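You operate a simulated robot arm through the tools that you are given. There is no shell and no other tool.

You run a simulated two-armed robot. Do the job below in one go: nothing can be reset, and whatever is moved stays where it is left.

Task
Switch the note counter on, turn UV on and count the teal notes.
Fine: work at the side desk; leave them in the stacker with the count showing.

It is judged by the outcome, as a careful person would: the job done as asked, and still so three seconds after it is handed in. It fails if anything else is knocked over, pushed out of place, dropped, spilled or broken.

Robot
Two 7-joint arms with fingered hands on one trunk that stands fixed in place. Base frame: the origin is at the foot of the trunk, x ahead of it, y to its left, z up; the work surface is at about z = 0.79. Units: m, degrees, N and s.
The left shoulder is at [0.08, 0.198, 1.44], the right one opposite. With the tool pointing down near the work surface each hand reaches from about 0.1 to 0.7 m from the base axis, measured 20 degrees to its own side. Payload 4 kg a hand.
The tool frame of a hand sits at the grasp point between the pads (the TCP): z along the fingers, y along the line on which they close. The tips reach 0.026 m beyond it. The gripper opens to 0.132 m; its body begins 0.073 m behind the TCP. The gripper is a hand of 4 fingers: y runs from the thumb to the fingers, the wrist lies at [0, 0, -0.239] in the tool frame.
Orientation is that of the tool frame in the base frame, as [roll, pitch, yaw] about the fixed x, y, z axes, in that order (R = Rz(yaw) Ry(pitch) Rx(roll)). With the fingers straight down and closing along the base's y, the tool's x points along the base's -x, its y along +y and its z along -z.

Tools
- The arms move only by the tool apply_moves. It takes "left_steps", "right_steps" or both (then of equal length, played together; a hand with none holds still); each is a list of rows, each an object of numbers (a shift or turn left out is 0): "x", "y", "z": the shift along the base's x, y, z in m; "ax", "ay", "az": the turn, a rotation vector about the base's x, y, z in degrees. In form: [{"x": .., "y": .., "z": .., "ax": .., "ay": .., "az": ..}, ...]. A call has 1 to 20 rows; each row is the pose to reach, as a shift and turn from the pose commanded when the call began. A row lasts 0.2 s, in which the tool goes at most 0.05 m and 8.6 degrees; a call with a longer step from one row to the next is refused whole. A pose out of reach is approached as far as the arm can. The call stops where the force on the tool passes 40 N (or 10 N more than at its start, if that is more) or the arm is blocked; 0.2 s more then pass. In this call time passes only in rows, and 0.2 s behind the last. The reply holds the time, the measured pose of the TCP, the force on the tool along the base axes, the opening and the grip force, in the units named above and with some noise, with the torque about the TCP (base axes, N m) and any sound that the robot's microphone picked up.
- Cameras (640 x 400 px; columns grow to the right, rows downward): "scene" is now at [0.1065, -0.0158, 1.5908]; the picture's right is [-0.14, -0.99, 0.00], its down [-0.74, 0.11, -0.67] and it looks along [0.66, -0.10, -0.74] (base axes); focal length 339 px, centre (320, 200). "left" rides on the left gripper at [-0.068, 0.002, -0.097] in its tool frame; the picture's right is [-0.03, -1.00, 0.00], its down [0.82, -0.02, -0.58] and it looks along [0.58, -0.01, 0.82] (tool axes); focal length 270 px, centre (320, 200). "right" rides on the right gripper at [0.068, 0.002, -0.097] in its tool frame; the picture's right is [-0.03, 1.00, 0.00], its down [-0.82, -0.02, -0.58] and it looks along [-0.58, -0.01, 0.82] (tool axes); focal length 270 px, centre (320, 200). There is no depth. A picture from a camera that has moved, and an enlarged one, comes with that camera's place and axes in the base frame and with its lens. The place of the scene camera against the robot may be out by one fixed shift of up to 0.012 m in any direction.
- camera(camera): a new picture of that camera. It takes no simulated time.
- lift_body(by): slides the trunk up (or, below 0, down) by that many m; the arms and the scene camera ride with it, the base frame stays. It gives what a move gives, with no picture.
- finger_targets(finger1, finger2, finger3, thumb_bend, hand): sets how far each is bent, from 0 (flat) to 1 (curled in); at 0.3 the hand is open as for a grip, at 0.7 the pads meet at the TCP. One left out holds its place. A second passes; each finger stops where it meets its share of the squeeze, and holds until it gets a number again. It is the only way to open and close the hand. It gives what a move gives, with no picture; readings hold the bend of each and the force on the fingers (four entries, about 0 where the hand has none), thumb and palm.
- head_to(pan, tilt): turns the head with the scene camera to pan (to the left, within 86 degrees either way) and tilt (down, from -29 to 69), counted from straight ahead of the robot. It gives what a move gives.
- enlarge(camera, box): a new picture of the part [left, top, right, bottom] of that camera's present view, enlarged. It takes no simulated time.
- close_job(): hands the job in; it is judged then, once.

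Places have to be worked out from the pictures, the camera data and where the tool is seen. Open the grippers and draw the arms clear of the work before you hand the job in, unless the task says otherwise.

The tools are called after ">>>" as name(argument=value, ...) on one line, values as JSON. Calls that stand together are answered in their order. apply_moves: Moves the arms, as the interface text tells. Its arguments: {"type":"object","properties":{"left_steps":{"type":"array","items":{"type":"object","properties":{"x":{"type":"number"},"y":{"type":"number"},"z":{"type":"number"},"ax":{"type":"number"},"ay":{"type":"number"},"az":{"type":"number"}}}},"right_steps":{"type":"array","items":{"type":"object","properties":{"x":{"type":"number"},"y":{"type":"number"},"z":{"type":"number"},"ax":{"type":"number"},"ay":{"type":"number"},"az":{"type":"number"}}}}},"required":[]} The other tools are called the same way: lift_body (by) moves the trunk up or down; finger_targets (finger1, finger2, finger3, thumb_bend, hand) moves the fingers one by one; head_to (pan, tilt) turns the head that bears the scene camera; camera (camera) takes a picture; enlarge (camera, box) takes an enlarged picture of a part of a camera's view; close_job () hands the job in.

At the start:

```text
clock: 0.0
left_tool_pos: [0.5984, 0.2121, 1.1709]
left_tcp_rot: [-179.9, 0.0, -179.9]
left_contact_force: [-0.2, -0.5, 0.4]
left_ft_torque: [0.04, 0.02, 0.02]
left_gripper_width: 0.132
left_finger_force: 0.0
left_shape: jaw
left_bend: [0.3, 0.3, 0.3, 0.3]
left_finger forces: [0.1, 0.0, 0.1, 0.0, 0.1, 0.0]
right_tool_pos: [0.5809, -0.2548, 1.1706]
right_tcp_rot: [180.0, 0.1, 180.0]
right_contact_force: [-0.5, 0.1, -0.3]
right_ft_torque: [-0.01, -0.02, 0.01]
right_gripper_width: 0.1318
right_finger_force: 0.0
right_shape: jaw
right_bend: [0.3, 0.3, 0.3, 0.3]
right_finger forces: [0.0, 0.1, 0.0, 0.0, 0.0, 0.0]
trunk travel left (down, up): [-0.75, 0.09]
head pan, tilt (commanded): [-8.3, 48.0]
```

scene: 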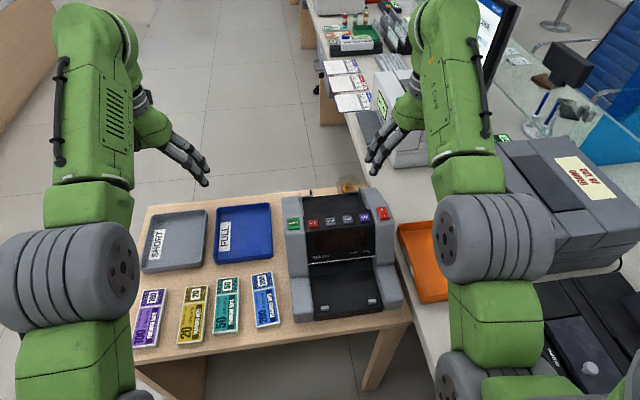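
right: 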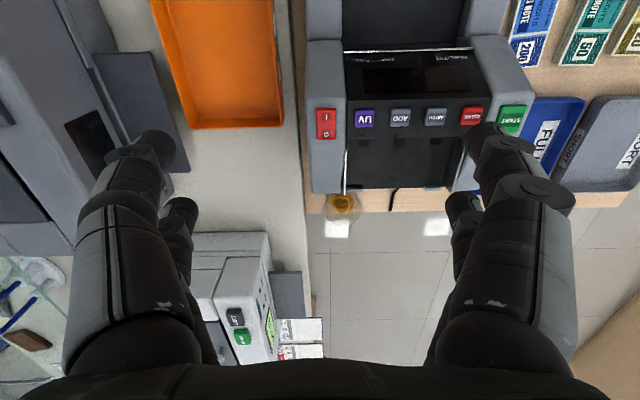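
left: 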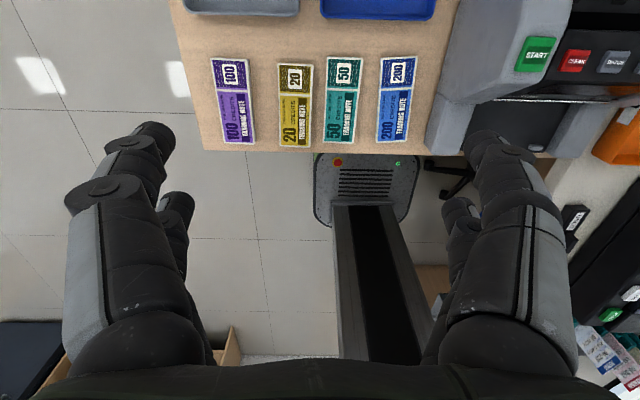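

I can see the side desk with trays, four note bundles (purple, gold, teal, blue) and the counter with its button row. I'll enlarge the views to see details before moving.

>>> enlarge(camera="scene", box=[270, 180, 430, 330])

>>> enlarge(camera="right", box=[290, 0, 550, 220])

>>> enlarge(camera="left", box=[190, 0, 640, 220])

>>> enlarge(camera="scene", box=[120, 180, 300, 360])

```text
2.67 times, centred on (350, 255) of scene
camera zoom: at [0.1065, -0.0158, 1.5908], right [-0.14, -0.99, 0.0], down [-0.74, 0.11, -0.67], along [0.66, -0.1, -0.74], focal length 903 px, centre (240, 53)
```

zoom: 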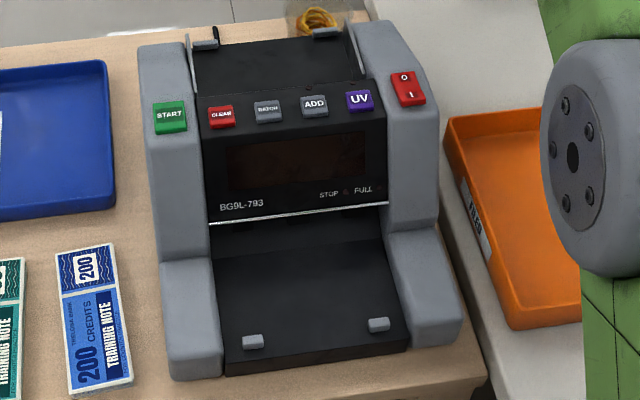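

```text
1.82 times, centred on (420, 110) of right
camera zoom: at [0.5115, -0.2538, 1.2681], right [0.03, 1.0, 0.0], down [0.82, -0.02, 0.58], along [0.58, -0.01, -0.82], focal length 491 px, centre (138, 364)
```

zoom: 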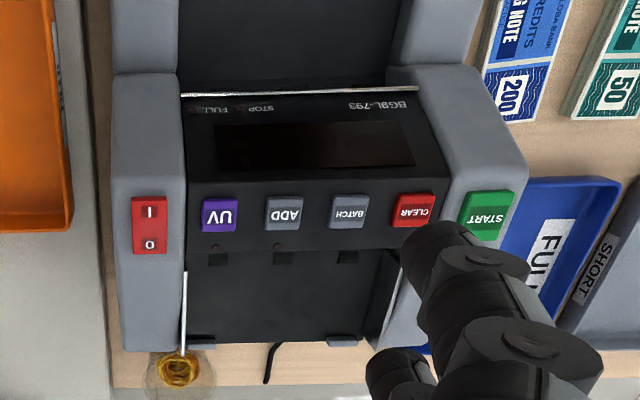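

```text
1.42 times, centred on (415, 110) of left
camera zoom: at [0.667, 0.2163, 1.267], right [0.03, -1.0, 0.0], down [-0.82, -0.02, 0.58], along [-0.58, -0.01, -0.82], focal length 384 px, centre (185, 328)
```

zoom: 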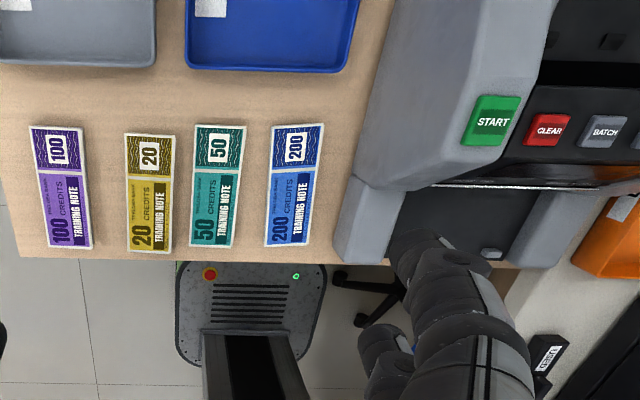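

```text
2.22 times, centred on (210, 270) of scene
camera zoom: at [0.1065, -0.0158, 1.5908], right [-0.14, -0.99, 0.0], down [-0.74, 0.11, -0.67], along [0.66, -0.1, -0.74], focal length 753 px, centre (564, 44)
```

zoom: 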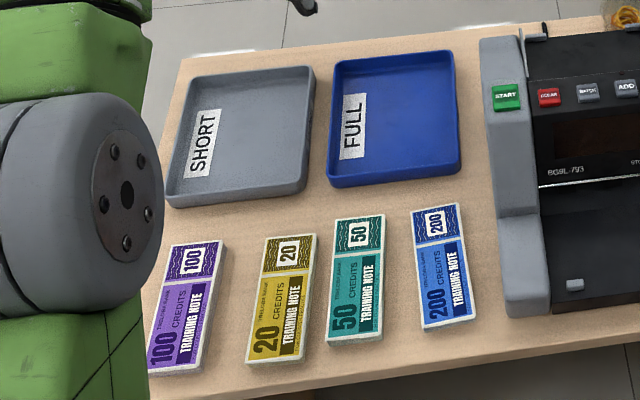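

The counter has its buttons along the top (START, CLEAR, BATCH, ADD, UV), a 0/I rocker on the right, a hopper at the back and a stacker in front. I estimate START at about (0.63, -0.02, 0.94), and I'll draw the right hand back a little so its camera sees the machine better.

>>> apply_moves(right_steps=[{"x": -0.04, "y": 0.02}, {"x": -0.08, "y": 0.04}, {"x": -0.12, "y": 0.06}, {"x": -0.16, "y": 0.08}, {"x": -0.2, "y": 0.1}])

>>> camera(camera="right")

>>> camera(camera="scene")

```text
clock: 1.4
left_tool_pos: [0.5932, 0.2125, 1.1728]
left_tcp_rot: [179.9, 0.2, -180.0]
left_contact_force: [-0.4, -0.1, 1.0]
left_ft_torque: [-0.01, -0.02, 0.0]
left_gripper_width: 0.1318
left_finger_force: 0.1
left_shape: jaw
left_bend: [0.3, 0.3, 0.3, 0.3]
left_finger forces: [0.0, 0.1, 0.1, 0.0, 0.1, 0.1]
right_tool_pos: [0.4699, -0.1565, 1.0728]
right_tcp_rot: [179.2, 6.7, 179.9]
right_contact_force: [0.5, -0.1, 0.4]
right_ft_torque: [0.02, -0.07, 0.02]
right_gripper_width: 0.1322
right_finger_force: 0.0
right_shape: jaw
right_bend: [0.3, 0.3, 0.3, 0.3]
right_finger forces: [0.1, 0.0, 0.0, 0.1, 0.0, 0.0]
right hand out of reach, approached as far as the arm can: row 1, 2, 3, 4, 5
trunk travel left (down, up): [-0.75, 0.09]
head pan, tilt (commanded): [-8.3, 48.0]
stopped in row 5 (right hand): the arm was blocked; the commanded pose is now the measured one
```

```text
taken
camera right: at [0.3904, -0.1565, 1.1612], right [0.03, 1.0, 0.02], down [0.74, -0.03, 0.67], along [0.67, -0.01, -0.74], focal length 270 px, centre (320, 200)
```

right: 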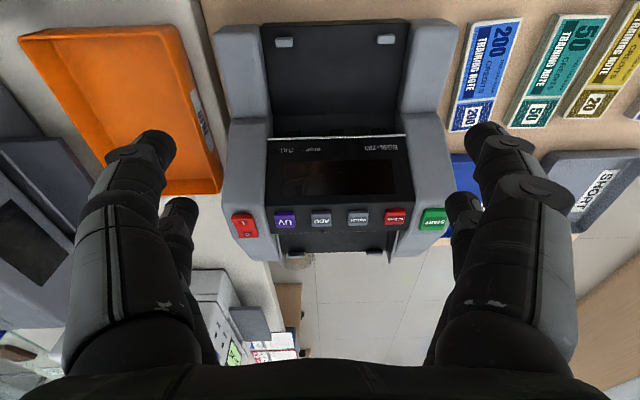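

```text
taken
camera scene: at [0.1003, -0.0175, 1.5913], right [-0.14, -0.99, 0.0], down [-0.73, 0.11, -0.67], along [0.66, -0.1, -0.74], focal length 339 px, centre (320, 200)
```

scene: 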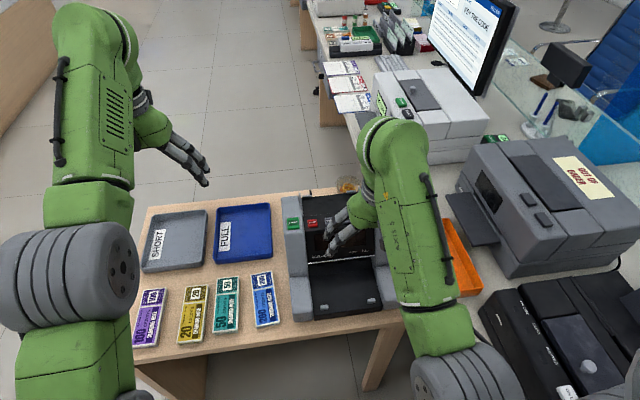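

The right arm can't fold that close at this height, so it stopped short, free of contact. I'll raise the trunk to get more room for the views from above.

>>> lift_body(by=0.085)

>>> camera(camera="right")

>>> camera(camera="left")

```text
clock: 2.6
left_tool_pos: [0.5977, 0.2129, 1.2545]
left_tcp_rot: [180.0, -0.1, -179.9]
left_contact_force: [0.2, -0.4, 0.2]
left_ft_torque: [-0.01, 0.02, 0.03]
left_gripper_width: 0.1319
left_finger_force: 0.0
left_shape: jaw
left_bend: [0.3, 0.3, 0.3, 0.3]
left_finger forces: [0.1, 0.1, 0.1, 0.1, 0.1, 0.1]
right_tool_pos: [0.4729, -0.1566, 1.1553]
right_tcp_rot: [179.3, 6.2, 179.9]
right_contact_force: [0.0, 0.4, 0.7]
right_ft_torque: [0.02, -0.03, 0.01]
right_gripper_width: 0.1318
right_finger_force: 0.1
right_shape: jaw
right_bend: [0.3, 0.3, 0.3, 0.3]
right_finger forces: [0.1, 0.0, 0.0, 0.0, 0.1, 0.0]
trunk travel left (down, up): [-0.835, 0.005]
head pan, tilt (commanded): [-8.3, 48.0]
```

```text
taken
camera right: at [0.3945, -0.1554, 1.244], right [0.03, 1.0, 0.01], down [0.75, -0.03, 0.66], along [0.66, -0.01, -0.75], focal length 270 px, centre (320, 200)
```

right: 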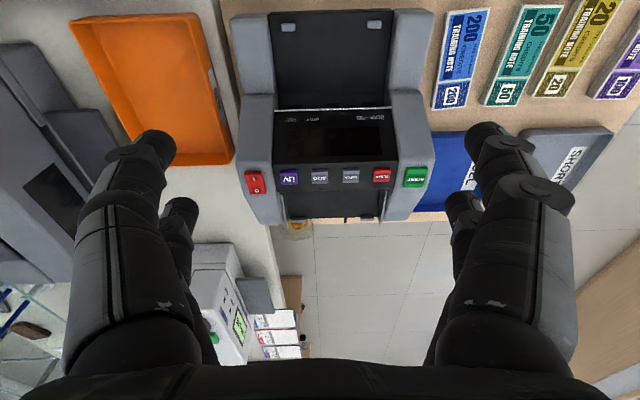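

```text
taken
camera left: at [0.6669, 0.2163, 1.3518], right [0.03, -1.0, 0.0], down [-0.82, -0.02, 0.58], along [-0.58, -0.01, -0.82], focal length 270 px, centre (320, 200)
```

left: 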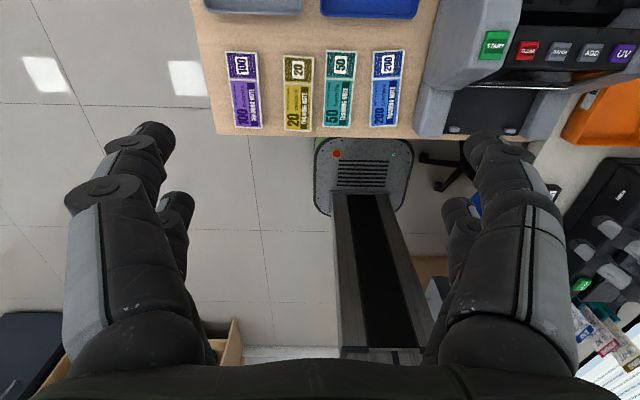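

Everything is still and clear. I'll bring the right hand upright and over the button ridge, high up, to look down into the hopper.

>>> apply_moves(right_steps=[{"x": 0.03, "z": 0.03, "ay": 2}, {"x": 0.07, "z": 0.05, "ay": 4}, {"x": 0.11, "z": 0.07, "ay": 6}, {"x": 0.15, "y": 0.005, "z": 0.085, "ay": 6.2}, {"x": 0.18, "y": 0.01, "z": 0.095, "ay": 6.2}])

>>> camera(camera="right")

```text
clock: 3.8
left_tool_pos: [0.6004, 0.213, 1.2538]
left_tcp_rot: [-180.0, -0.2, 179.9]
left_contact_force: [0.0, -0.4, -0.7]
left_ft_torque: [0.04, -0.01, 0.0]
left_gripper_width: 0.132
left_finger_force: 0.0
left_shape: jaw
left_bend: [0.3, 0.3, 0.3, 0.3]
left_finger forces: [0.0, 0.0, 0.0, 0.1, 0.0, 0.0]
right_tool_pos: [0.6559, -0.1474, 1.2461]
right_tcp_rot: [179.4, -0.2, 179.8]
right_contact_force: [0.0, 0.3, -0.6]
right_ft_torque: [0.01, -0.03, -0.02]
right_gripper_width: 0.132
right_finger_force: 0.0
right_shape: jaw
right_bend: [0.3, 0.3, 0.3, 0.3]
right_finger forces: [0.0, 0.0, 0.0, 0.0, 0.0, 0.0]
right hand out of reach, approached as far as the arm can: row 1
trunk travel left (down, up): [-0.835, 0.005]
head pan, tilt (commanded): [-8.3, 48.0]
```

```text
taken
camera right: at [0.5865, -0.1466, 1.3441], right [0.03, 1.0, 0.01], down [0.82, -0.03, 0.58], along [0.58, -0.01, -0.82], focal length 270 px, centre (320, 200)
```

right: 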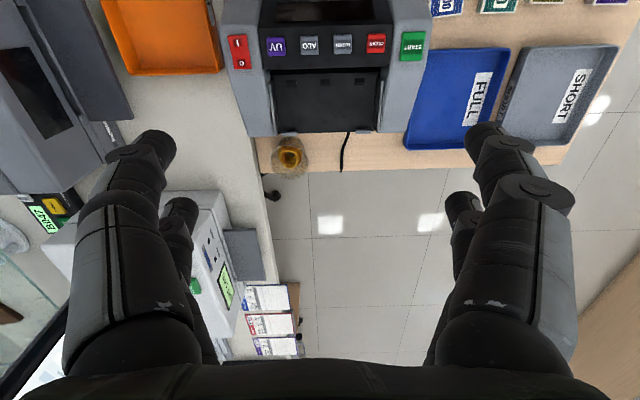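

>>> enlarge(camera="right", box=[220, 0, 440, 180])

>>> enlarge(camera="scene", box=[270, 160, 430, 330])

```text
2.22 times, centred on (330, 90) of right
camera zoom: at [0.5865, -0.1466, 1.3441], right [0.03, 1.0, 0.01], down [0.82, -0.03, 0.58], along [0.58, -0.01, -0.82], focal length 601 px, centre (298, 444)
```

zoom: 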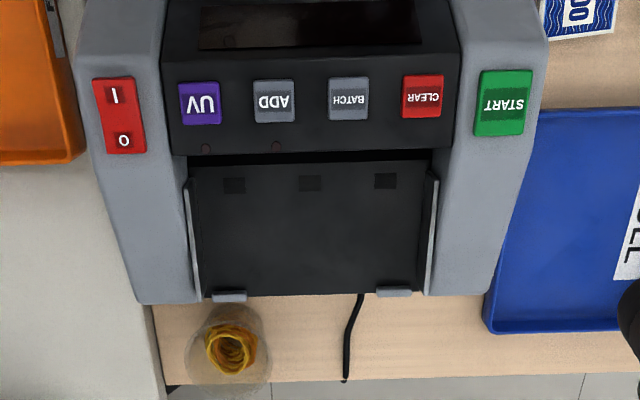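

```text
2.35 times, centred on (350, 245) of scene
camera zoom: at [0.1091, -0.015, 1.6756], right [-0.14, -0.99, 0.0], down [-0.74, 0.11, -0.67], along [0.66, -0.1, -0.74], focal length 797 px, centre (249, 94)
```

zoom: 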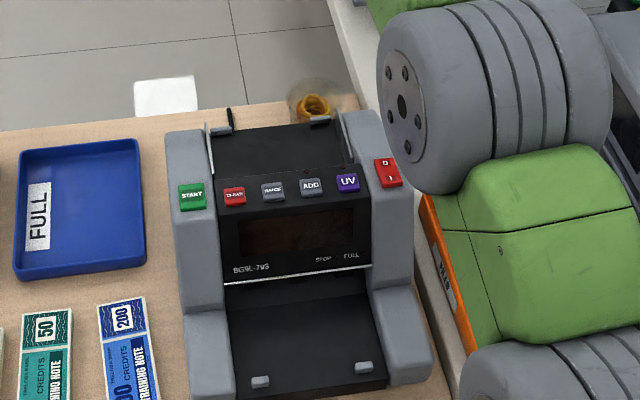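

I judge UV near (0.624, -0.201, 0.934), START near (0.628, -0.024, 0.944), the rocker near (0.63, -0.249, 0.944) with its I end toward me, and the hopper floor at z about 0.87 spanning x 0.66-0.765. I'll look closely at the hands and the notes next.

>>> enlarge(camera="scene", box=[100, 80, 260, 200])

>>> enlarge(camera="left", box=[200, 0, 440, 150])

>>> enlarge(camera="scene", box=[120, 180, 300, 370])

```text
3.33 times, centred on (180, 140) of scene
camera zoom: at [0.1091, -0.015, 1.6756], right [-0.14, -0.99, 0.0], down [-0.74, 0.11, -0.67], along [0.66, -0.1, -0.74], focal length 1129 px, centre (787, 400)
```

zoom: 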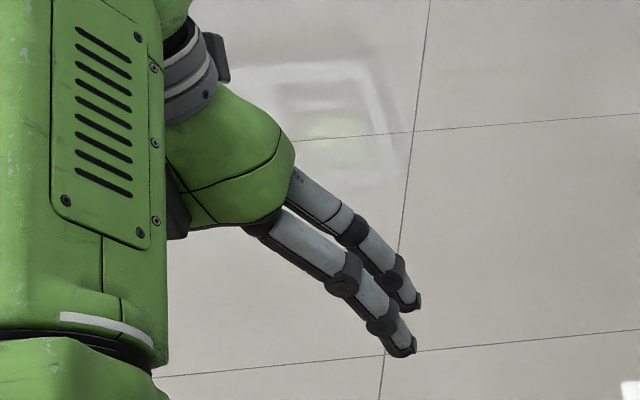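

```text
2.67 times, centred on (320, 75) of left
camera zoom: at [0.6691, 0.2168, 1.3505], right [0.03, -1.0, 0.0], down [-0.81, -0.02, 0.58], along [-0.58, -0.02, -0.82], focal length 721 px, centre (320, 533)
```

zoom: 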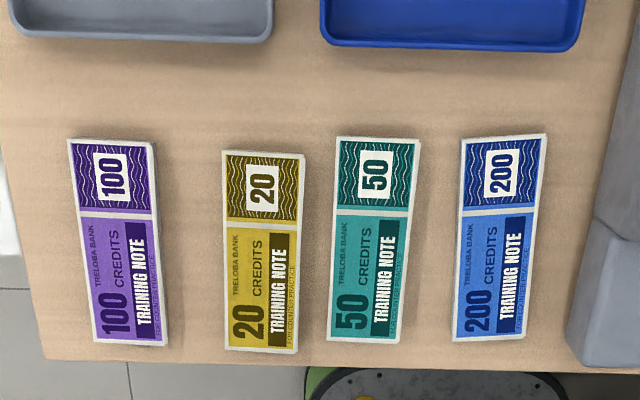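

```text
2.11 times, centred on (210, 275) of scene
camera zoom: at [0.1091, -0.015, 1.6756], right [-0.14, -0.99, 0.0], down [-0.74, 0.11, -0.67], along [0.66, -0.1, -0.74], focal length 713 px, centre (552, 42)
```

zoom: 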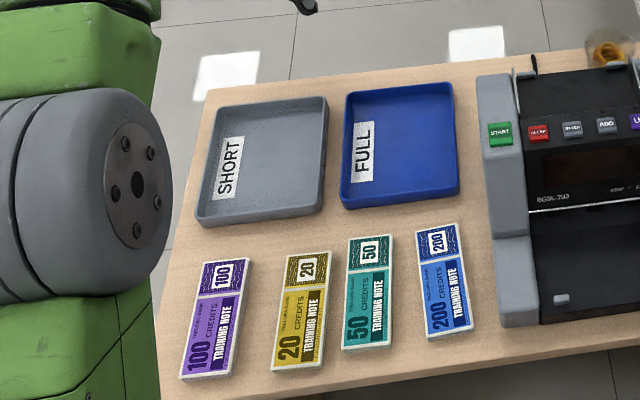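

The teal stack's top is near z 0.775, centred about (0.53, 0.174), roughly 0.148 x 0.06, with gaps of about 2.5-4 cm to its neighbours. I'll bend the right-hand digits one at a time in free air to learn which is which.

>>> finger_targets(hand="right", finger1=1.0)

>>> camera(camera="right")

>>> finger_targets(hand="right", finger2=1.0)

>>> camera(camera="right")

>>> finger_targets(hand="right", finger3=1.0)

>>> camera(camera="right")

```text
clock: 4.8
left_tool_pos: [0.5974, 0.2117, 1.2555]
left_tcp_rot: [-180.0, 0.0, 180.0]
left_contact_force: [-0.6, -0.1, 0.6]
left_ft_torque: [0.02, -0.01, 0.0]
left_gripper_width: 0.1319
left_finger_force: 0.0
left_shape: jaw
left_bend: [0.3, 0.3, 0.3, 0.3]
left_finger forces: [0.0, 0.0, 0.1, 0.1, 0.1, 0.0]
right_tool_pos: [0.6544, -0.147, 1.2468]
right_tcp_rot: [179.3, 0.1, 179.9]
right_contact_force: [0.3, 0.0, -0.2]
right_ft_torque: [0.0, 0.01, 0.01]
right_gripper_width: 0.0568
right_finger_force: 0.1
right_shape: fingers
right_bend: [1.0, 0.3, 0.3, 0.3]
right_finger forces: [0.0, 0.1, 0.0, 0.0, 0.0, 0.0]
trunk travel left (down, up): [-0.835, 0.005]
head pan, tilt (commanded): [-8.3, 48.0]
```

```text
taken
camera right: at [0.5837, -0.1473, 1.3453], right [0.03, 1.0, 0.01], down [0.82, -0.03, 0.58], along [0.58, -0.01, -0.82], focal length 270 px, centre (320, 200)
```

right: 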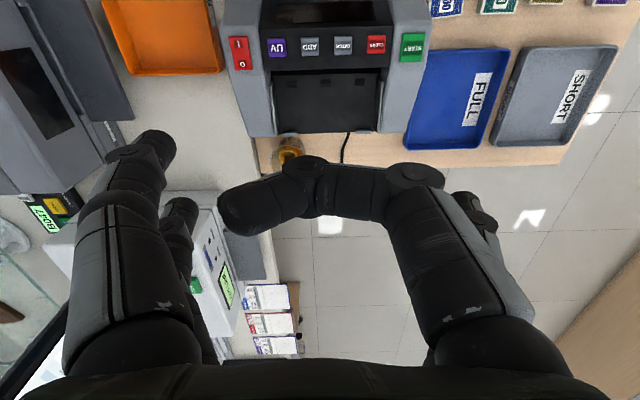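

```text
clock: 5.8
left_tool_pos: [0.5981, 0.2115, 1.2552]
left_tcp_rot: [180.0, 0.0, -180.0]
left_contact_force: [0.4, -0.5, -0.9]
left_ft_torque: [0.02, 0.03, -0.01]
left_gripper_width: 0.1319
left_finger_force: 0.0
left_shape: jaw
left_bend: [0.3, 0.3, 0.3, 0.3]
left_finger forces: [0.0, 0.1, 0.0, 0.0, 0.0, 0.1]
right_tool_pos: [0.6538, -0.1469, 1.2474]
right_tcp_rot: [179.4, -0.1, 180.0]
right_contact_force: [-0.2, 0.9, -0.3]
right_ft_torque: [-0.03, 0.0, 0.02]
right_gripper_width: 0.0569
right_finger_force: 0.0
right_shape: fingers
right_bend: [1.0, 1.0, 0.3, 0.3]
right_finger forces: [0.0, 0.1, 0.0, 0.0, 0.0, 0.0]
trunk travel left (down, up): [-0.835, 0.005]
head pan, tilt (commanded): [-8.3, 48.0]
```

```text
taken
camera right: at [0.5845, -0.1471, 1.3449], right [0.03, 1.0, 0.01], down [0.82, -0.03, 0.58], along [0.58, -0.01, -0.82], focal length 270 px, centre (320, 200)
```

right: 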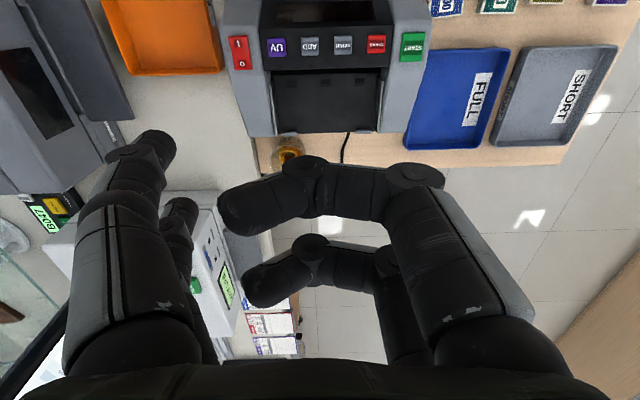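

```text
clock: 6.8
left_tool_pos: [0.5983, 0.213, 1.255]
left_tcp_rot: [-179.9, 0.0, 180.0]
left_contact_force: [0.1, 0.7, 0.3]
left_ft_torque: [0.01, 0.02, 0.02]
left_gripper_width: 0.1316
left_finger_force: 0.1
left_shape: jaw
left_bend: [0.3, 0.3, 0.3, 0.3]
left_finger forces: [0.1, 0.0, 0.0, 0.1, 0.0, 0.1]
right_tool_pos: [0.6541, -0.148, 1.2478]
right_tcp_rot: [179.3, 0.1, 179.9]
right_contact_force: [0.0, -0.3, 0.1]
right_ft_torque: [0.0, 0.0, 0.01]
right_gripper_width: 0.0569
right_finger_force: 0.1
right_shape: fingers
right_bend: [1.0, 1.0, 0.87, 0.3]
right_finger forces: [0.1, 0.0, 0.0, 0.1, 0.0, 0.1]
trunk travel left (down, up): [-0.835, 0.005]
head pan, tilt (commanded): [-8.3, 48.0]
```

```text
taken
camera right: at [0.5843, -0.1472, 1.345], right [0.03, 1.0, 0.01], down [0.82, -0.03, 0.58], along [0.58, -0.01, -0.82], focal length 270 px, centre (320, 200)
```

right: 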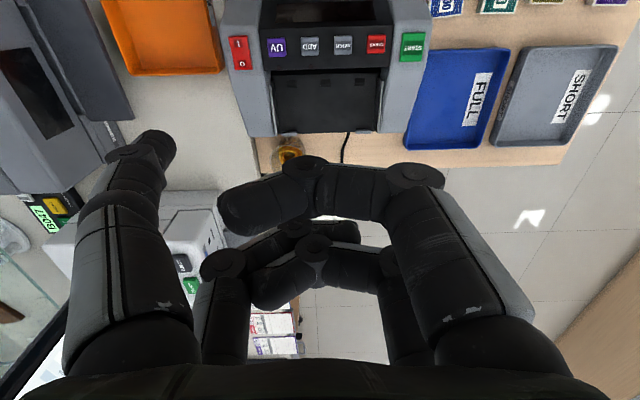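

Finger1 and finger2 sit on the +y side, and the thumb (camera side) and finger3 on the -y side. I'll press with the thumb alone, so I set it nearly straight down and look.

>>> finger_targets(hand="right", thumb_bend=0.42)

>>> camera(camera="right")

>>> enlarge(camera="scene", box=[320, 40, 520, 220])

```text
clock: 7.8
left_tool_pos: [0.5982, 0.2136, 1.2568]
left_tcp_rot: [180.0, 0.0, 180.0]
left_contact_force: [-1.0, -0.7, -0.1]
left_ft_torque: [-0.01, 0.01, -0.01]
left_gripper_width: 0.1322
left_finger_force: 0.1
left_shape: jaw
left_bend: [0.3, 0.3, 0.3, 0.3]
left_finger forces: [0.0, 0.1, 0.1, 0.0, 0.0, 0.1]
right_tool_pos: [0.6544, -0.1484, 1.2481]
right_tcp_rot: [179.3, 0.1, 179.9]
right_contact_force: [-0.7, 1.0, 0.5]
right_ft_torque: [-0.03, -0.01, -0.01]
right_gripper_width: 0.0486
right_finger_force: 0.0
right_shape: fingers
right_bend: [1.0, 1.0, 0.88, 0.42]
right_finger forces: [0.0, 0.0, 0.0, 0.1, 0.0, 0.0]
trunk travel left (down, up): [-0.835, 0.005]
head pan, tilt (commanded): [-8.3, 48.0]
```

```text
taken
camera right: at [0.5843, -0.1471, 1.345], right [0.03, 1.0, 0.01], down [0.82, -0.03, 0.58], along [0.58, -0.01, -0.82], focal length 270 px, centre (320, 200)
```

right: 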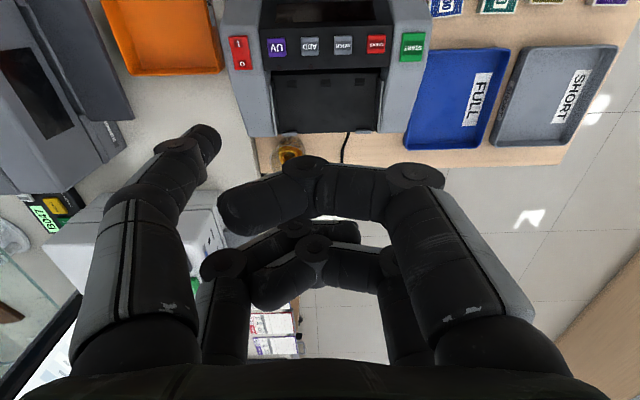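

```text
2.22 times, centred on (420, 130) of scene
camera zoom: at [0.1065, -0.0158, 1.6758], right [-0.14, -0.99, 0.0], down [-0.74, 0.11, -0.67], along [0.66, -0.1, -0.74], focal length 753 px, centre (98, 356)
```

zoom: 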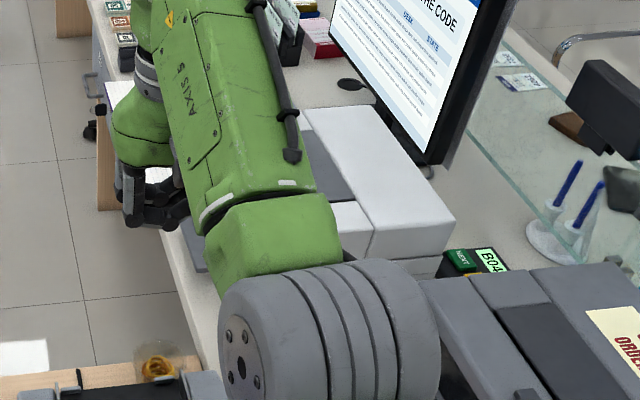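

The thumb tip now projects near pixel (203,140), which puts it about 1.7 cm nearer, 5.7 cm right and 2.8 cm below the TCP. I'll lower the trunk to get comfortable reach for both the pressing and the later pick.

>>> lift_body(by=-0.17)

>>> camera(camera="right")

>>> camera(camera="scene")

```text
clock: 9.7
left_tool_pos: [0.5977, 0.213, 1.0851]
left_tcp_rot: [180.0, 0.0, -180.0]
left_contact_force: [-0.3, -1.1, 0.6]
left_ft_torque: [0.0, 0.0, -0.02]
left_gripper_width: 0.1321
left_finger_force: 0.0
left_shape: jaw
left_bend: [0.3, 0.3, 0.3, 0.3]
left_finger forces: [0.0, 0.1, 0.0, 0.0, 0.0, 0.0]
right_tool_pos: [0.6537, -0.1483, 1.0765]
right_tcp_rot: [179.2, 0.1, -180.0]
right_contact_force: [0.5, -0.3, 0.4]
right_ft_torque: [0.01, -0.01, 0.0]
right_gripper_width: 0.0487
right_finger_force: 0.0
right_shape: fingers
right_bend: [1.0, 1.0, 0.88, 0.42]
right_finger forces: [0.1, 0.0, 0.1, 0.0, 0.0, 0.0]
trunk travel left (down, up): [-0.665, 0.175]
head pan, tilt (commanded): [-8.3, 48.0]
```

```text
taken
camera right: at [0.5842, -0.1472, 1.1751], right [0.03, 1.0, 0.01], down [0.82, -0.03, 0.58], along [0.58, -0.01, -0.82], focal length 270 px, centre (320, 200)
```

right: 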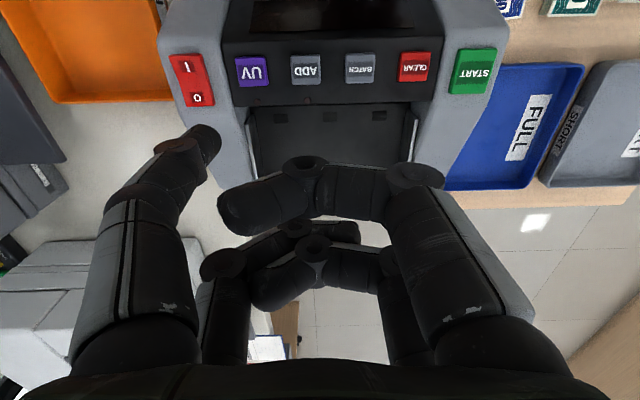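

```text
taken
camera scene: at [0.1064, -0.0158, 1.5058], right [-0.14, -0.99, 0.0], down [-0.74, 0.11, -0.67], along [0.66, -0.1, -0.74], focal length 339 px, centre (320, 200)
```

scene: 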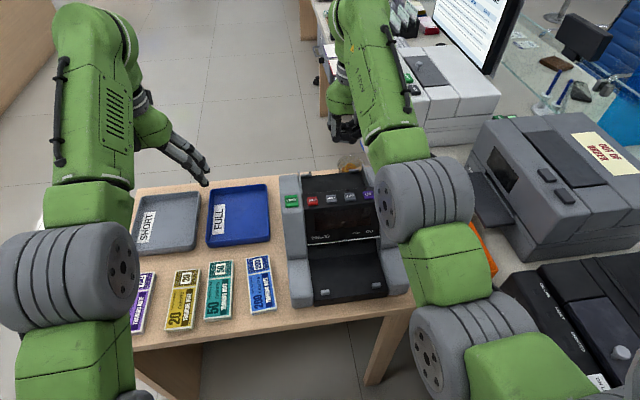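

Triangulating over the 0.17 m lift puts UV at (0.622, -0.200, 0.941), START at (0.626, -0.027, 0.947) and the rocker's I end at (0.617, -0.248, about 0.945). I'll bring the thumb tip above the I end, some 5 cm up.

>>> apply_moves(right_steps=[{"x": -0.011, "y": -0.022}, {"x": -0.022, "y": -0.043}, {"x": -0.022, "y": -0.043, "z": -0.03}, {"x": -0.022, "y": -0.043, "z": -0.055}])

>>> camera(camera="right")

```text
clock: 10.7
left_tool_pos: [0.5981, 0.2125, 1.0856]
left_tcp_rot: [-179.9, -0.1, 179.9]
left_contact_force: [0.4, -0.2, 0.6]
left_ft_torque: [0.0, 0.0, 0.01]
left_gripper_width: 0.1318
left_finger_force: 0.1
left_shape: jaw
left_bend: [0.3, 0.3, 0.3, 0.3]
left_finger forces: [0.0, 0.0, 0.0, 0.1, 0.1, 0.0]
right_tool_pos: [0.6323, -0.1921, 1.0223]
right_tcp_rot: [179.3, 0.0, 179.9]
right_contact_force: [0.5, -0.4, 0.5]
right_ft_torque: [0.0, 0.01, -0.02]
right_gripper_width: 0.0488
right_finger_force: 0.0
right_shape: fingers
right_bend: [1.0, 1.0, 0.88, 0.42]
right_finger forces: [0.0, 0.0, 0.0, 0.1, 0.0, 0.1]
trunk travel left (down, up): [-0.665, 0.175]
head pan, tilt (commanded): [-8.3, 48.0]
```

```text
taken
camera right: at [0.5628, -0.1907, 1.1193], right [0.03, 1.0, 0.01], down [0.82, -0.03, 0.58], along [0.58, -0.01, -0.82], focal length 270 px, centre (320, 200)
```

right: 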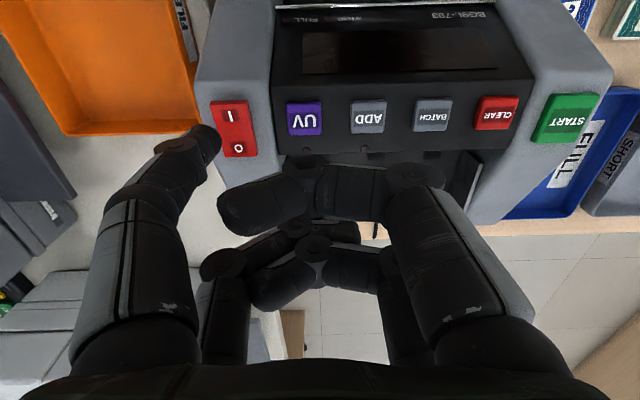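

The I end is at pixel (231,115) and should slide under the thumb tip as I descend. I'll nudge 4 mm forward and 3 mm right, and go down 3 cm before checking again.

>>> apply_moves(right_steps=[{"x": 0.004, "y": -0.003, "z": -0.015}, {"x": 0.004, "y": -0.003, "z": -0.03}])

>>> enlarge(camera="right", box=[120, 60, 360, 210])

>>> enlarge(camera="scene", box=[270, 150, 420, 250])

```text
clock: 11.3
left_tool_pos: [0.598, 0.2126, 1.0843]
left_tcp_rot: [179.9, -0.2, -180.0]
left_contact_force: [-1.2, 0.0, -1.2]
left_ft_torque: [0.0, -0.02, 0.03]
left_gripper_width: 0.132
left_finger_force: 0.1
left_shape: jaw
left_bend: [0.3, 0.3, 0.3, 0.3]
left_finger forces: [0.0, 0.0, 0.0, 0.1, 0.0, 0.0]
right_tool_pos: [0.6359, -0.1936, 0.9918]
right_tcp_rot: [179.3, 0.0, 180.0]
right_contact_force: [-0.1, -0.1, -1.3]
right_ft_torque: [0.01, 0.01, -0.01]
right_gripper_width: 0.0487
right_finger_force: 0.2
right_shape: fingers
right_bend: [1.0, 1.0, 0.88, 0.42]
right_finger forces: [0.0, 0.0, 0.1, 0.1, 0.0, 0.0]
trunk travel left (down, up): [-0.665, 0.175]
head pan, tilt (commanded): [-8.3, 48.0]
```

```text
2.67 times, centred on (240, 135) of right
camera zoom: at [0.5664, -0.1935, 1.0896], right [0.03, 1.0, 0.01], down [0.82, -0.03, 0.58], along [0.58, -0.01, -0.82], focal length 721 px, centre (533, 373)
```

zoom: 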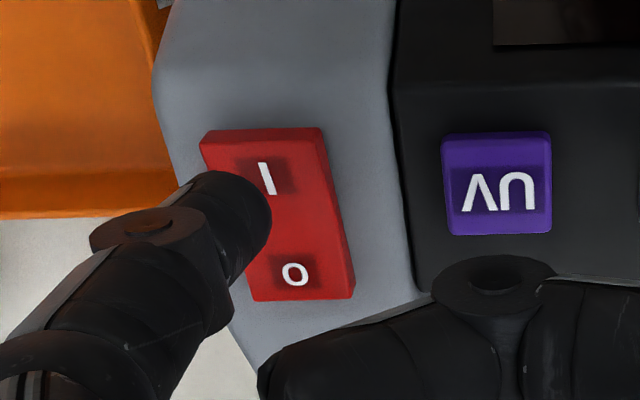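

```text
4.00 times, centred on (345, 200) of scene
camera zoom: at [0.1073, -0.016, 1.5057], right [-0.14, -0.99, 0.0], down [-0.74, 0.11, -0.67], along [0.66, -0.1, -0.74], focal length 1355 px, centre (220, 200)
```

zoom: 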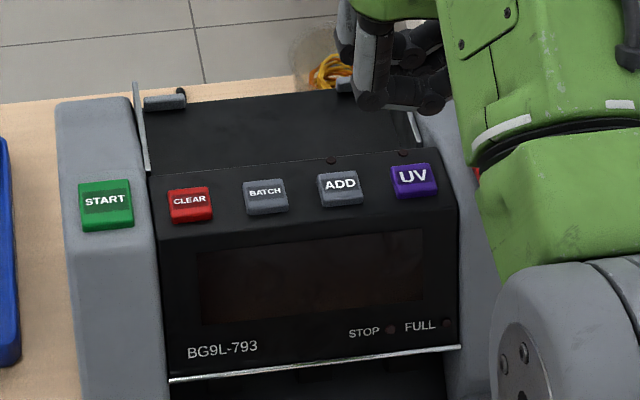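

The thumb tip sits right by the I mark and about 2 cm above it. I'll lower slowly in small steps to make contact.

>>> apply_moves(right_steps=[{"x": 0.001, "z": -0.006}, {"x": 0.001, "z": -0.011}, {"x": 0.001, "z": -0.015}, {"x": 0.001, "z": -0.018}])

>>> enlarge(camera="right", box=[120, 60, 360, 210])

```text
clock: 12.3
left_tool_pos: [0.5979, 0.2125, 1.0858]
left_tcp_rot: [179.9, 0.0, 179.9]
left_contact_force: [0.5, -1.0, 0.6]
left_ft_torque: [0.0, 0.02, 0.0]
left_gripper_width: 0.1317
left_finger_force: 0.0
left_shape: jaw
left_bend: [0.3, 0.3, 0.3, 0.3]
left_finger forces: [0.0, 0.1, 0.1, 0.1, 0.0, 0.0]
right_tool_pos: [0.637, -0.1945, 0.9748]
right_tcp_rot: [179.2, 0.1, 180.0]
right_contact_force: [-1.0, -0.6, 0.4]
right_ft_torque: [-0.01, 0.02, 0.01]
right_gripper_width: 0.0483
right_finger_force: 0.2
right_shape: fingers
right_bend: [1.0, 1.0, 0.88, 0.42]
right_finger forces: [0.1, 0.0, 0.0, 0.0, 0.7, 0.1]
trunk travel left (down, up): [-0.665, 0.175]
head pan, tilt (commanded): [-8.3, 48.0]
```

```text
2.67 times, centred on (240, 135) of right
camera zoom: at [0.5672, -0.1937, 1.0716], right [0.03, 1.0, 0.01], down [0.82, -0.03, 0.58], along [0.58, -0.01, -0.82], focal length 721 px, centre (533, 373)
```

zoom: 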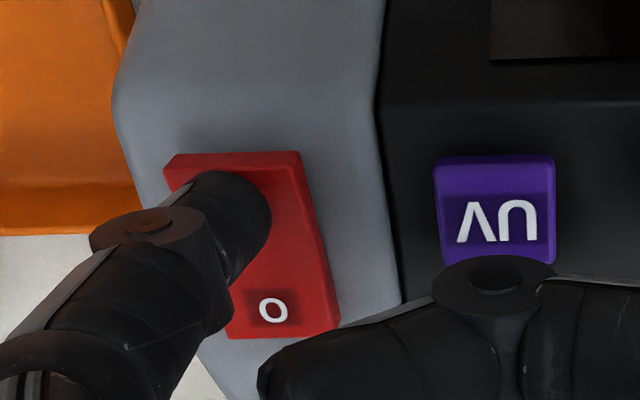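

The thumb reads 0.7 N, so contact has just begun on the I end. I'll press a few millimetres further.

>>> apply_moves(right_steps=[{"z": -0.002}, {"z": -0.004}, {"z": -0.006}])

>>> enlarge(camera="scene", box=[270, 150, 420, 250])

>>> enlarge(camera="right", box=[120, 60, 360, 210])

```text
clock: 13.1
left_tool_pos: [0.5963, 0.2124, 1.0879]
left_tcp_rot: [-180.0, 0.1, 180.0]
left_contact_force: [-0.3, 0.0, -0.5]
left_ft_torque: [0.0, -0.01, -0.02]
left_gripper_width: 0.132
left_finger_force: 0.0
left_shape: jaw
left_bend: [0.3, 0.3, 0.3, 0.3]
left_finger forces: [0.0, 0.0, 0.0, 0.1, 0.0, 0.0]
right_tool_pos: [0.6364, -0.1935, 0.9711]
right_tcp_rot: [179.4, 0.2, 180.0]
right_contact_force: [-1.1, 1.9, 8.3]
right_ft_torque: [-0.45, 0.12, -0.05]
right_gripper_width: 0.0492
right_finger_force: 4.4
right_shape: fingers
right_bend: [1.0, 1.0, 0.88, 0.42]
right_finger forces: [0.0, 0.0, 0.0, 0.0, 8.0, 0.0]
trunk travel left (down, up): [-0.665, 0.175]
head pan, tilt (commanded): [-8.3, 48.0]
```

```text
4.00 times, centred on (345, 200) of scene
camera zoom: at [0.1048, -0.0149, 1.506], right [-0.14, -0.99, 0.0], down [-0.73, 0.11, -0.67], along [0.66, -0.1, -0.74], focal length 1355 px, centre (220, 200)
```

zoom: 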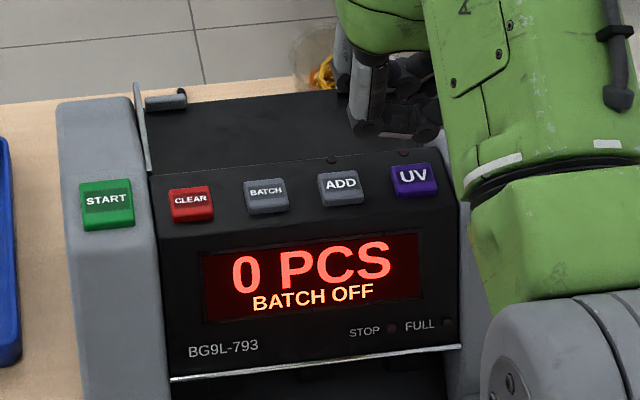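

```text
2.67 times, centred on (240, 135) of right
camera zoom: at [0.5664, -0.1926, 1.068], right [0.03, 1.0, 0.01], down [0.81, -0.03, 0.58], along [0.58, -0.01, -0.81], focal length 721 px, centre (533, 373)
```

zoom: 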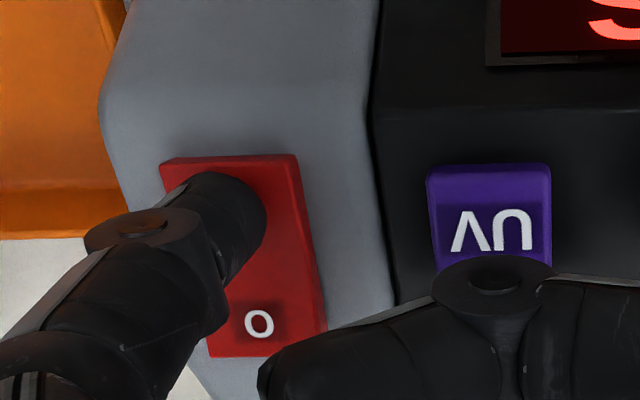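

The display lit: "0 PCS / BATCH OFF", so the power is on. I'll lift off and move the thumb tip over the UV button.

>>> apply_moves(right_steps=[{"z": 0.02}, {"z": 0.035}, {"x": 0.003, "y": 0.025, "z": 0.035}, {"x": 0.006, "y": 0.0465, "z": 0.035}, {"x": 0.006, "y": 0.0465, "z": 0.022}])

>>> enlarge(camera="right", box=[120, 60, 360, 210])

>>> enlarge(camera="scene", box=[270, 150, 420, 250])

```text
clock: 14.3
left_tool_pos: [0.5974, 0.2124, 1.0859]
left_tcp_rot: [180.0, 0.0, 180.0]
left_contact_force: [0.1, -0.3, -0.7]
left_ft_torque: [0.0, 0.0, 0.0]
left_gripper_width: 0.1318
left_finger_force: 0.1
left_shape: jaw
left_bend: [0.3, 0.3, 0.3, 0.3]
left_finger forces: [0.0, 0.0, 0.1, 0.0, 0.0, 0.0]
right_tool_pos: [0.6429, -0.149, 0.9922]
right_tcp_rot: [179.3, 0.1, 179.8]
right_contact_force: [-0.1, 0.4, -0.6]
right_ft_torque: [0.01, -0.02, 0.03]
right_gripper_width: 0.0484
right_finger_force: 0.0
right_shape: fingers
right_bend: [1.0, 1.0, 0.88, 0.42]
right_finger forces: [0.1, 0.0, 0.0, 0.0, 0.0, 0.0]
trunk travel left (down, up): [-0.665, 0.175]
head pan, tilt (commanded): [-8.3, 48.0]
```

```text
2.67 times, centred on (240, 135) of right
camera zoom: at [0.5735, -0.1477, 1.0883], right [0.03, 1.0, 0.01], down [0.82, -0.03, 0.58], along [0.58, -0.01, -0.82], focal length 721 px, centre (533, 373)
```

zoom: 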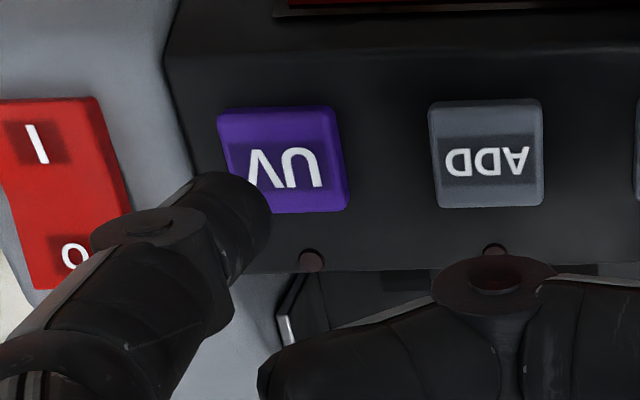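

```text
4.00 times, centred on (345, 200) of scene
camera zoom: at [0.1063, -0.0165, 1.5058], right [-0.14, -0.99, 0.0], down [-0.74, 0.11, -0.67], along [0.66, -0.1, -0.74], focal length 1355 px, centre (220, 200)
```

zoom: 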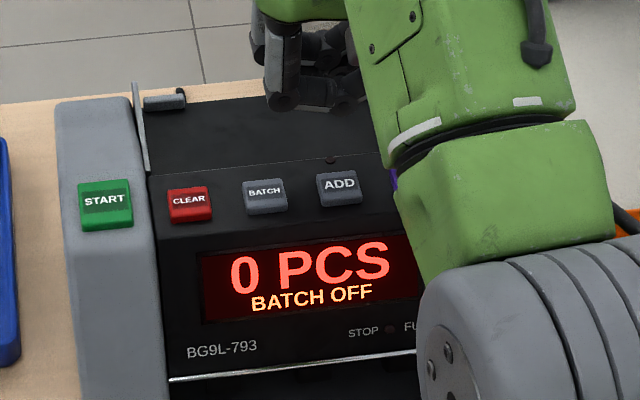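

UV is just ahead of the tip and will slide under it on descent; I'll shift 3 mm left and press down gently.

>>> apply_moves(right_steps=[{"y": 0.003, "z": -0.008}, {"y": 0.003, "z": -0.014}, {"y": 0.003, "z": -0.019}, {"y": 0.003, "z": -0.022}])

>>> enlarge(camera="right", box=[120, 60, 360, 210])

```text
clock: 15.3
left_tool_pos: [0.5985, 0.2134, 1.0855]
left_tcp_rot: [-180.0, 0.0, 180.0]
left_contact_force: [0.4, -0.4, -0.2]
left_ft_torque: [0.0, -0.01, -0.01]
left_gripper_width: 0.132
left_finger_force: 0.0
left_shape: jaw
left_bend: [0.3, 0.3, 0.3, 0.3]
left_finger forces: [0.1, 0.0, 0.0, 0.1, 0.0, 0.0]
right_tool_pos: [0.6419, -0.1443, 0.969]
right_tcp_rot: [179.4, 0.0, 179.9]
right_contact_force: [-0.4, -0.5, -0.6]
right_ft_torque: [-0.03, -0.03, 0.03]
right_gripper_width: 0.0483
right_finger_force: 0.0
right_shape: fingers
right_bend: [1.0, 1.0, 0.88, 0.42]
right_finger forces: [0.0, 0.1, 0.1, 0.0, 0.1, 0.0]
trunk travel left (down, up): [-0.665, 0.175]
head pan, tilt (commanded): [-8.3, 48.0]
```

```text
2.67 times, centred on (240, 135) of right
camera zoom: at [0.573, -0.1436, 1.0657], right [0.03, 1.0, 0.01], down [0.82, -0.03, 0.58], along [0.58, -0.01, -0.82], focal length 721 px, centre (533, 373)
```

zoom: 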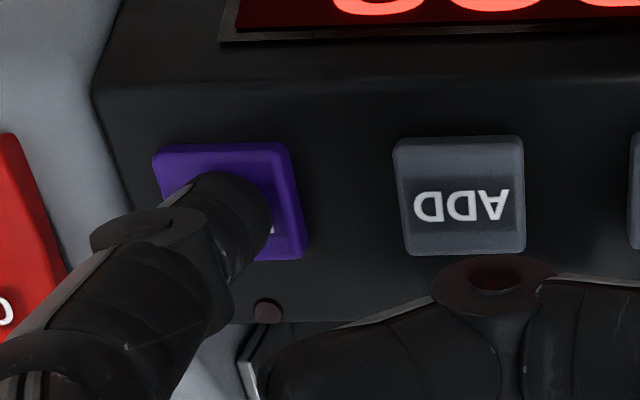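

The tip is well centred over UV with no contact yet. I'll keep lowering in 2 mm steps.

>>> apply_moves(right_steps=[{"z": -0.002}, {"z": -0.004}, {"z": -0.006}])

>>> enlarge(camera="scene", box=[270, 150, 420, 250])

```text
clock: 16.1
left_tool_pos: [0.5979, 0.2133, 1.0858]
left_tcp_rot: [-180.0, 0.0, -180.0]
left_contact_force: [0.5, 0.1, -0.2]
left_ft_torque: [0.01, -0.01, -0.02]
left_gripper_width: 0.132
left_finger_force: 0.1
left_shape: jaw
left_bend: [0.3, 0.3, 0.3, 0.3]
left_finger forces: [0.1, 0.0, 0.0, 0.1, 0.0, 0.0]
right_tool_pos: [0.6427, -0.1446, 0.9629]
right_tcp_rot: [179.4, 0.1, 179.9]
right_contact_force: [0.9, 0.3, 5.2]
right_ft_torque: [-0.27, 0.09, 0.05]
right_gripper_width: 0.0487
right_finger_force: 2.2
right_shape: fingers
right_bend: [1.0, 1.0, 0.88, 0.42]
right_finger forces: [0.1, 0.1, 0.0, 0.0, 5.0, 0.1]
trunk travel left (down, up): [-0.665, 0.175]
head pan, tilt (commanded): [-8.3, 48.0]
heard: click
```

```text
4.00 times, centred on (345, 200) of scene
camera zoom: at [0.1056, -0.0153, 1.5059], right [-0.14, -0.99, 0.0], down [-0.74, 0.11, -0.67], along [0.66, -0.1, -0.74], focal length 1355 px, centre (220, 200)
```

zoom: 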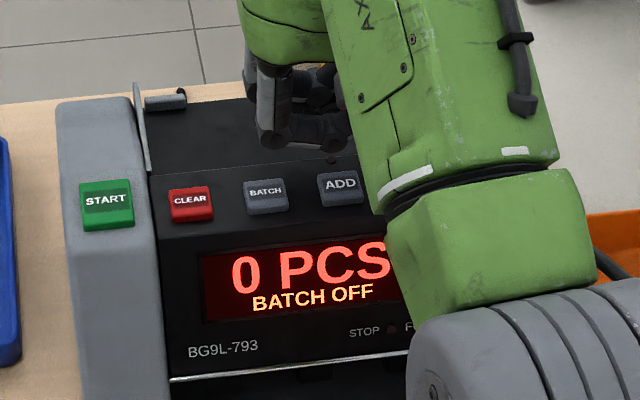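

A click was heard with about 5 N on the thumb, so UV was pressed once. I'll lift straight off and check the UV indicator.

>>> apply_moves(right_steps=[{"z": 0.015}, {"z": 0.04}, {"z": 0.08}, {"y": -0.02, "z": 0.11}, {"y": -0.05, "z": 0.13}])

>>> enlarge(camera="right", box=[200, 30, 520, 230])

>>> enlarge(camera="scene", box=[270, 150, 420, 250])

```text
clock: 17.3
left_tool_pos: [0.5969, 0.2118, 1.0857]
left_tcp_rot: [179.9, 0.0, -180.0]
left_contact_force: [-0.4, 0.2, 0.3]
left_ft_torque: [-0.01, 0.02, 0.0]
left_gripper_width: 0.1318
left_finger_force: 0.1
left_shape: jaw
left_bend: [0.3, 0.3, 0.3, 0.3]
left_finger forces: [0.1, 0.0, 0.0, 0.1, 0.0, 0.1]
right_tool_pos: [0.6414, -0.1965, 1.0936]
right_tcp_rot: [179.4, 0.0, 179.9]
right_contact_force: [-0.2, 0.3, 0.2]
right_ft_torque: [0.01, -0.05, 0.0]
right_gripper_width: 0.0483
right_finger_force: 0.0
right_shape: fingers
right_bend: [1.0, 1.0, 0.88, 0.42]
right_finger forces: [0.1, 0.1, 0.0, 0.1, 0.1, 0.1]
trunk travel left (down, up): [-0.665, 0.175]
head pan, tilt (commanded): [-8.3, 48.0]
```

```text
2.00 times, centred on (360, 130) of right
camera zoom: at [0.5727, -0.1953, 1.1905], right [0.03, 1.0, 0.01], down [0.82, -0.03, 0.58], along [0.58, -0.01, -0.82], focal length 541 px, centre (240, 340)
```

zoom: 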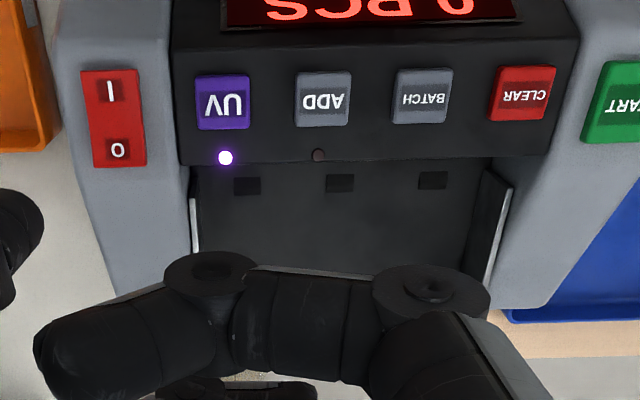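

```text
4.00 times, centred on (345, 200) of scene
camera zoom: at [0.1061, -0.0173, 1.5057], right [-0.14, -0.99, 0.0], down [-0.74, 0.11, -0.67], along [0.66, -0.1, -0.74], focal length 1355 px, centre (220, 200)
```

zoom: 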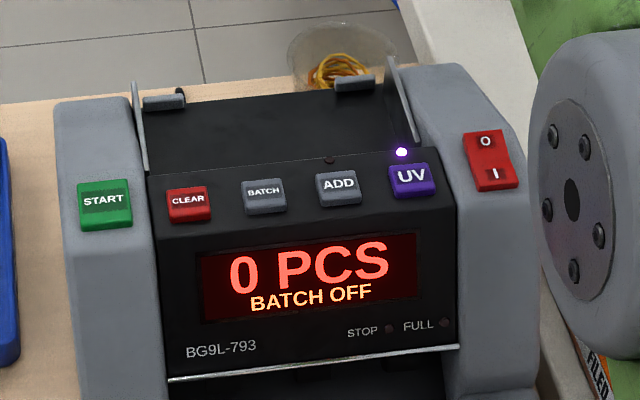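

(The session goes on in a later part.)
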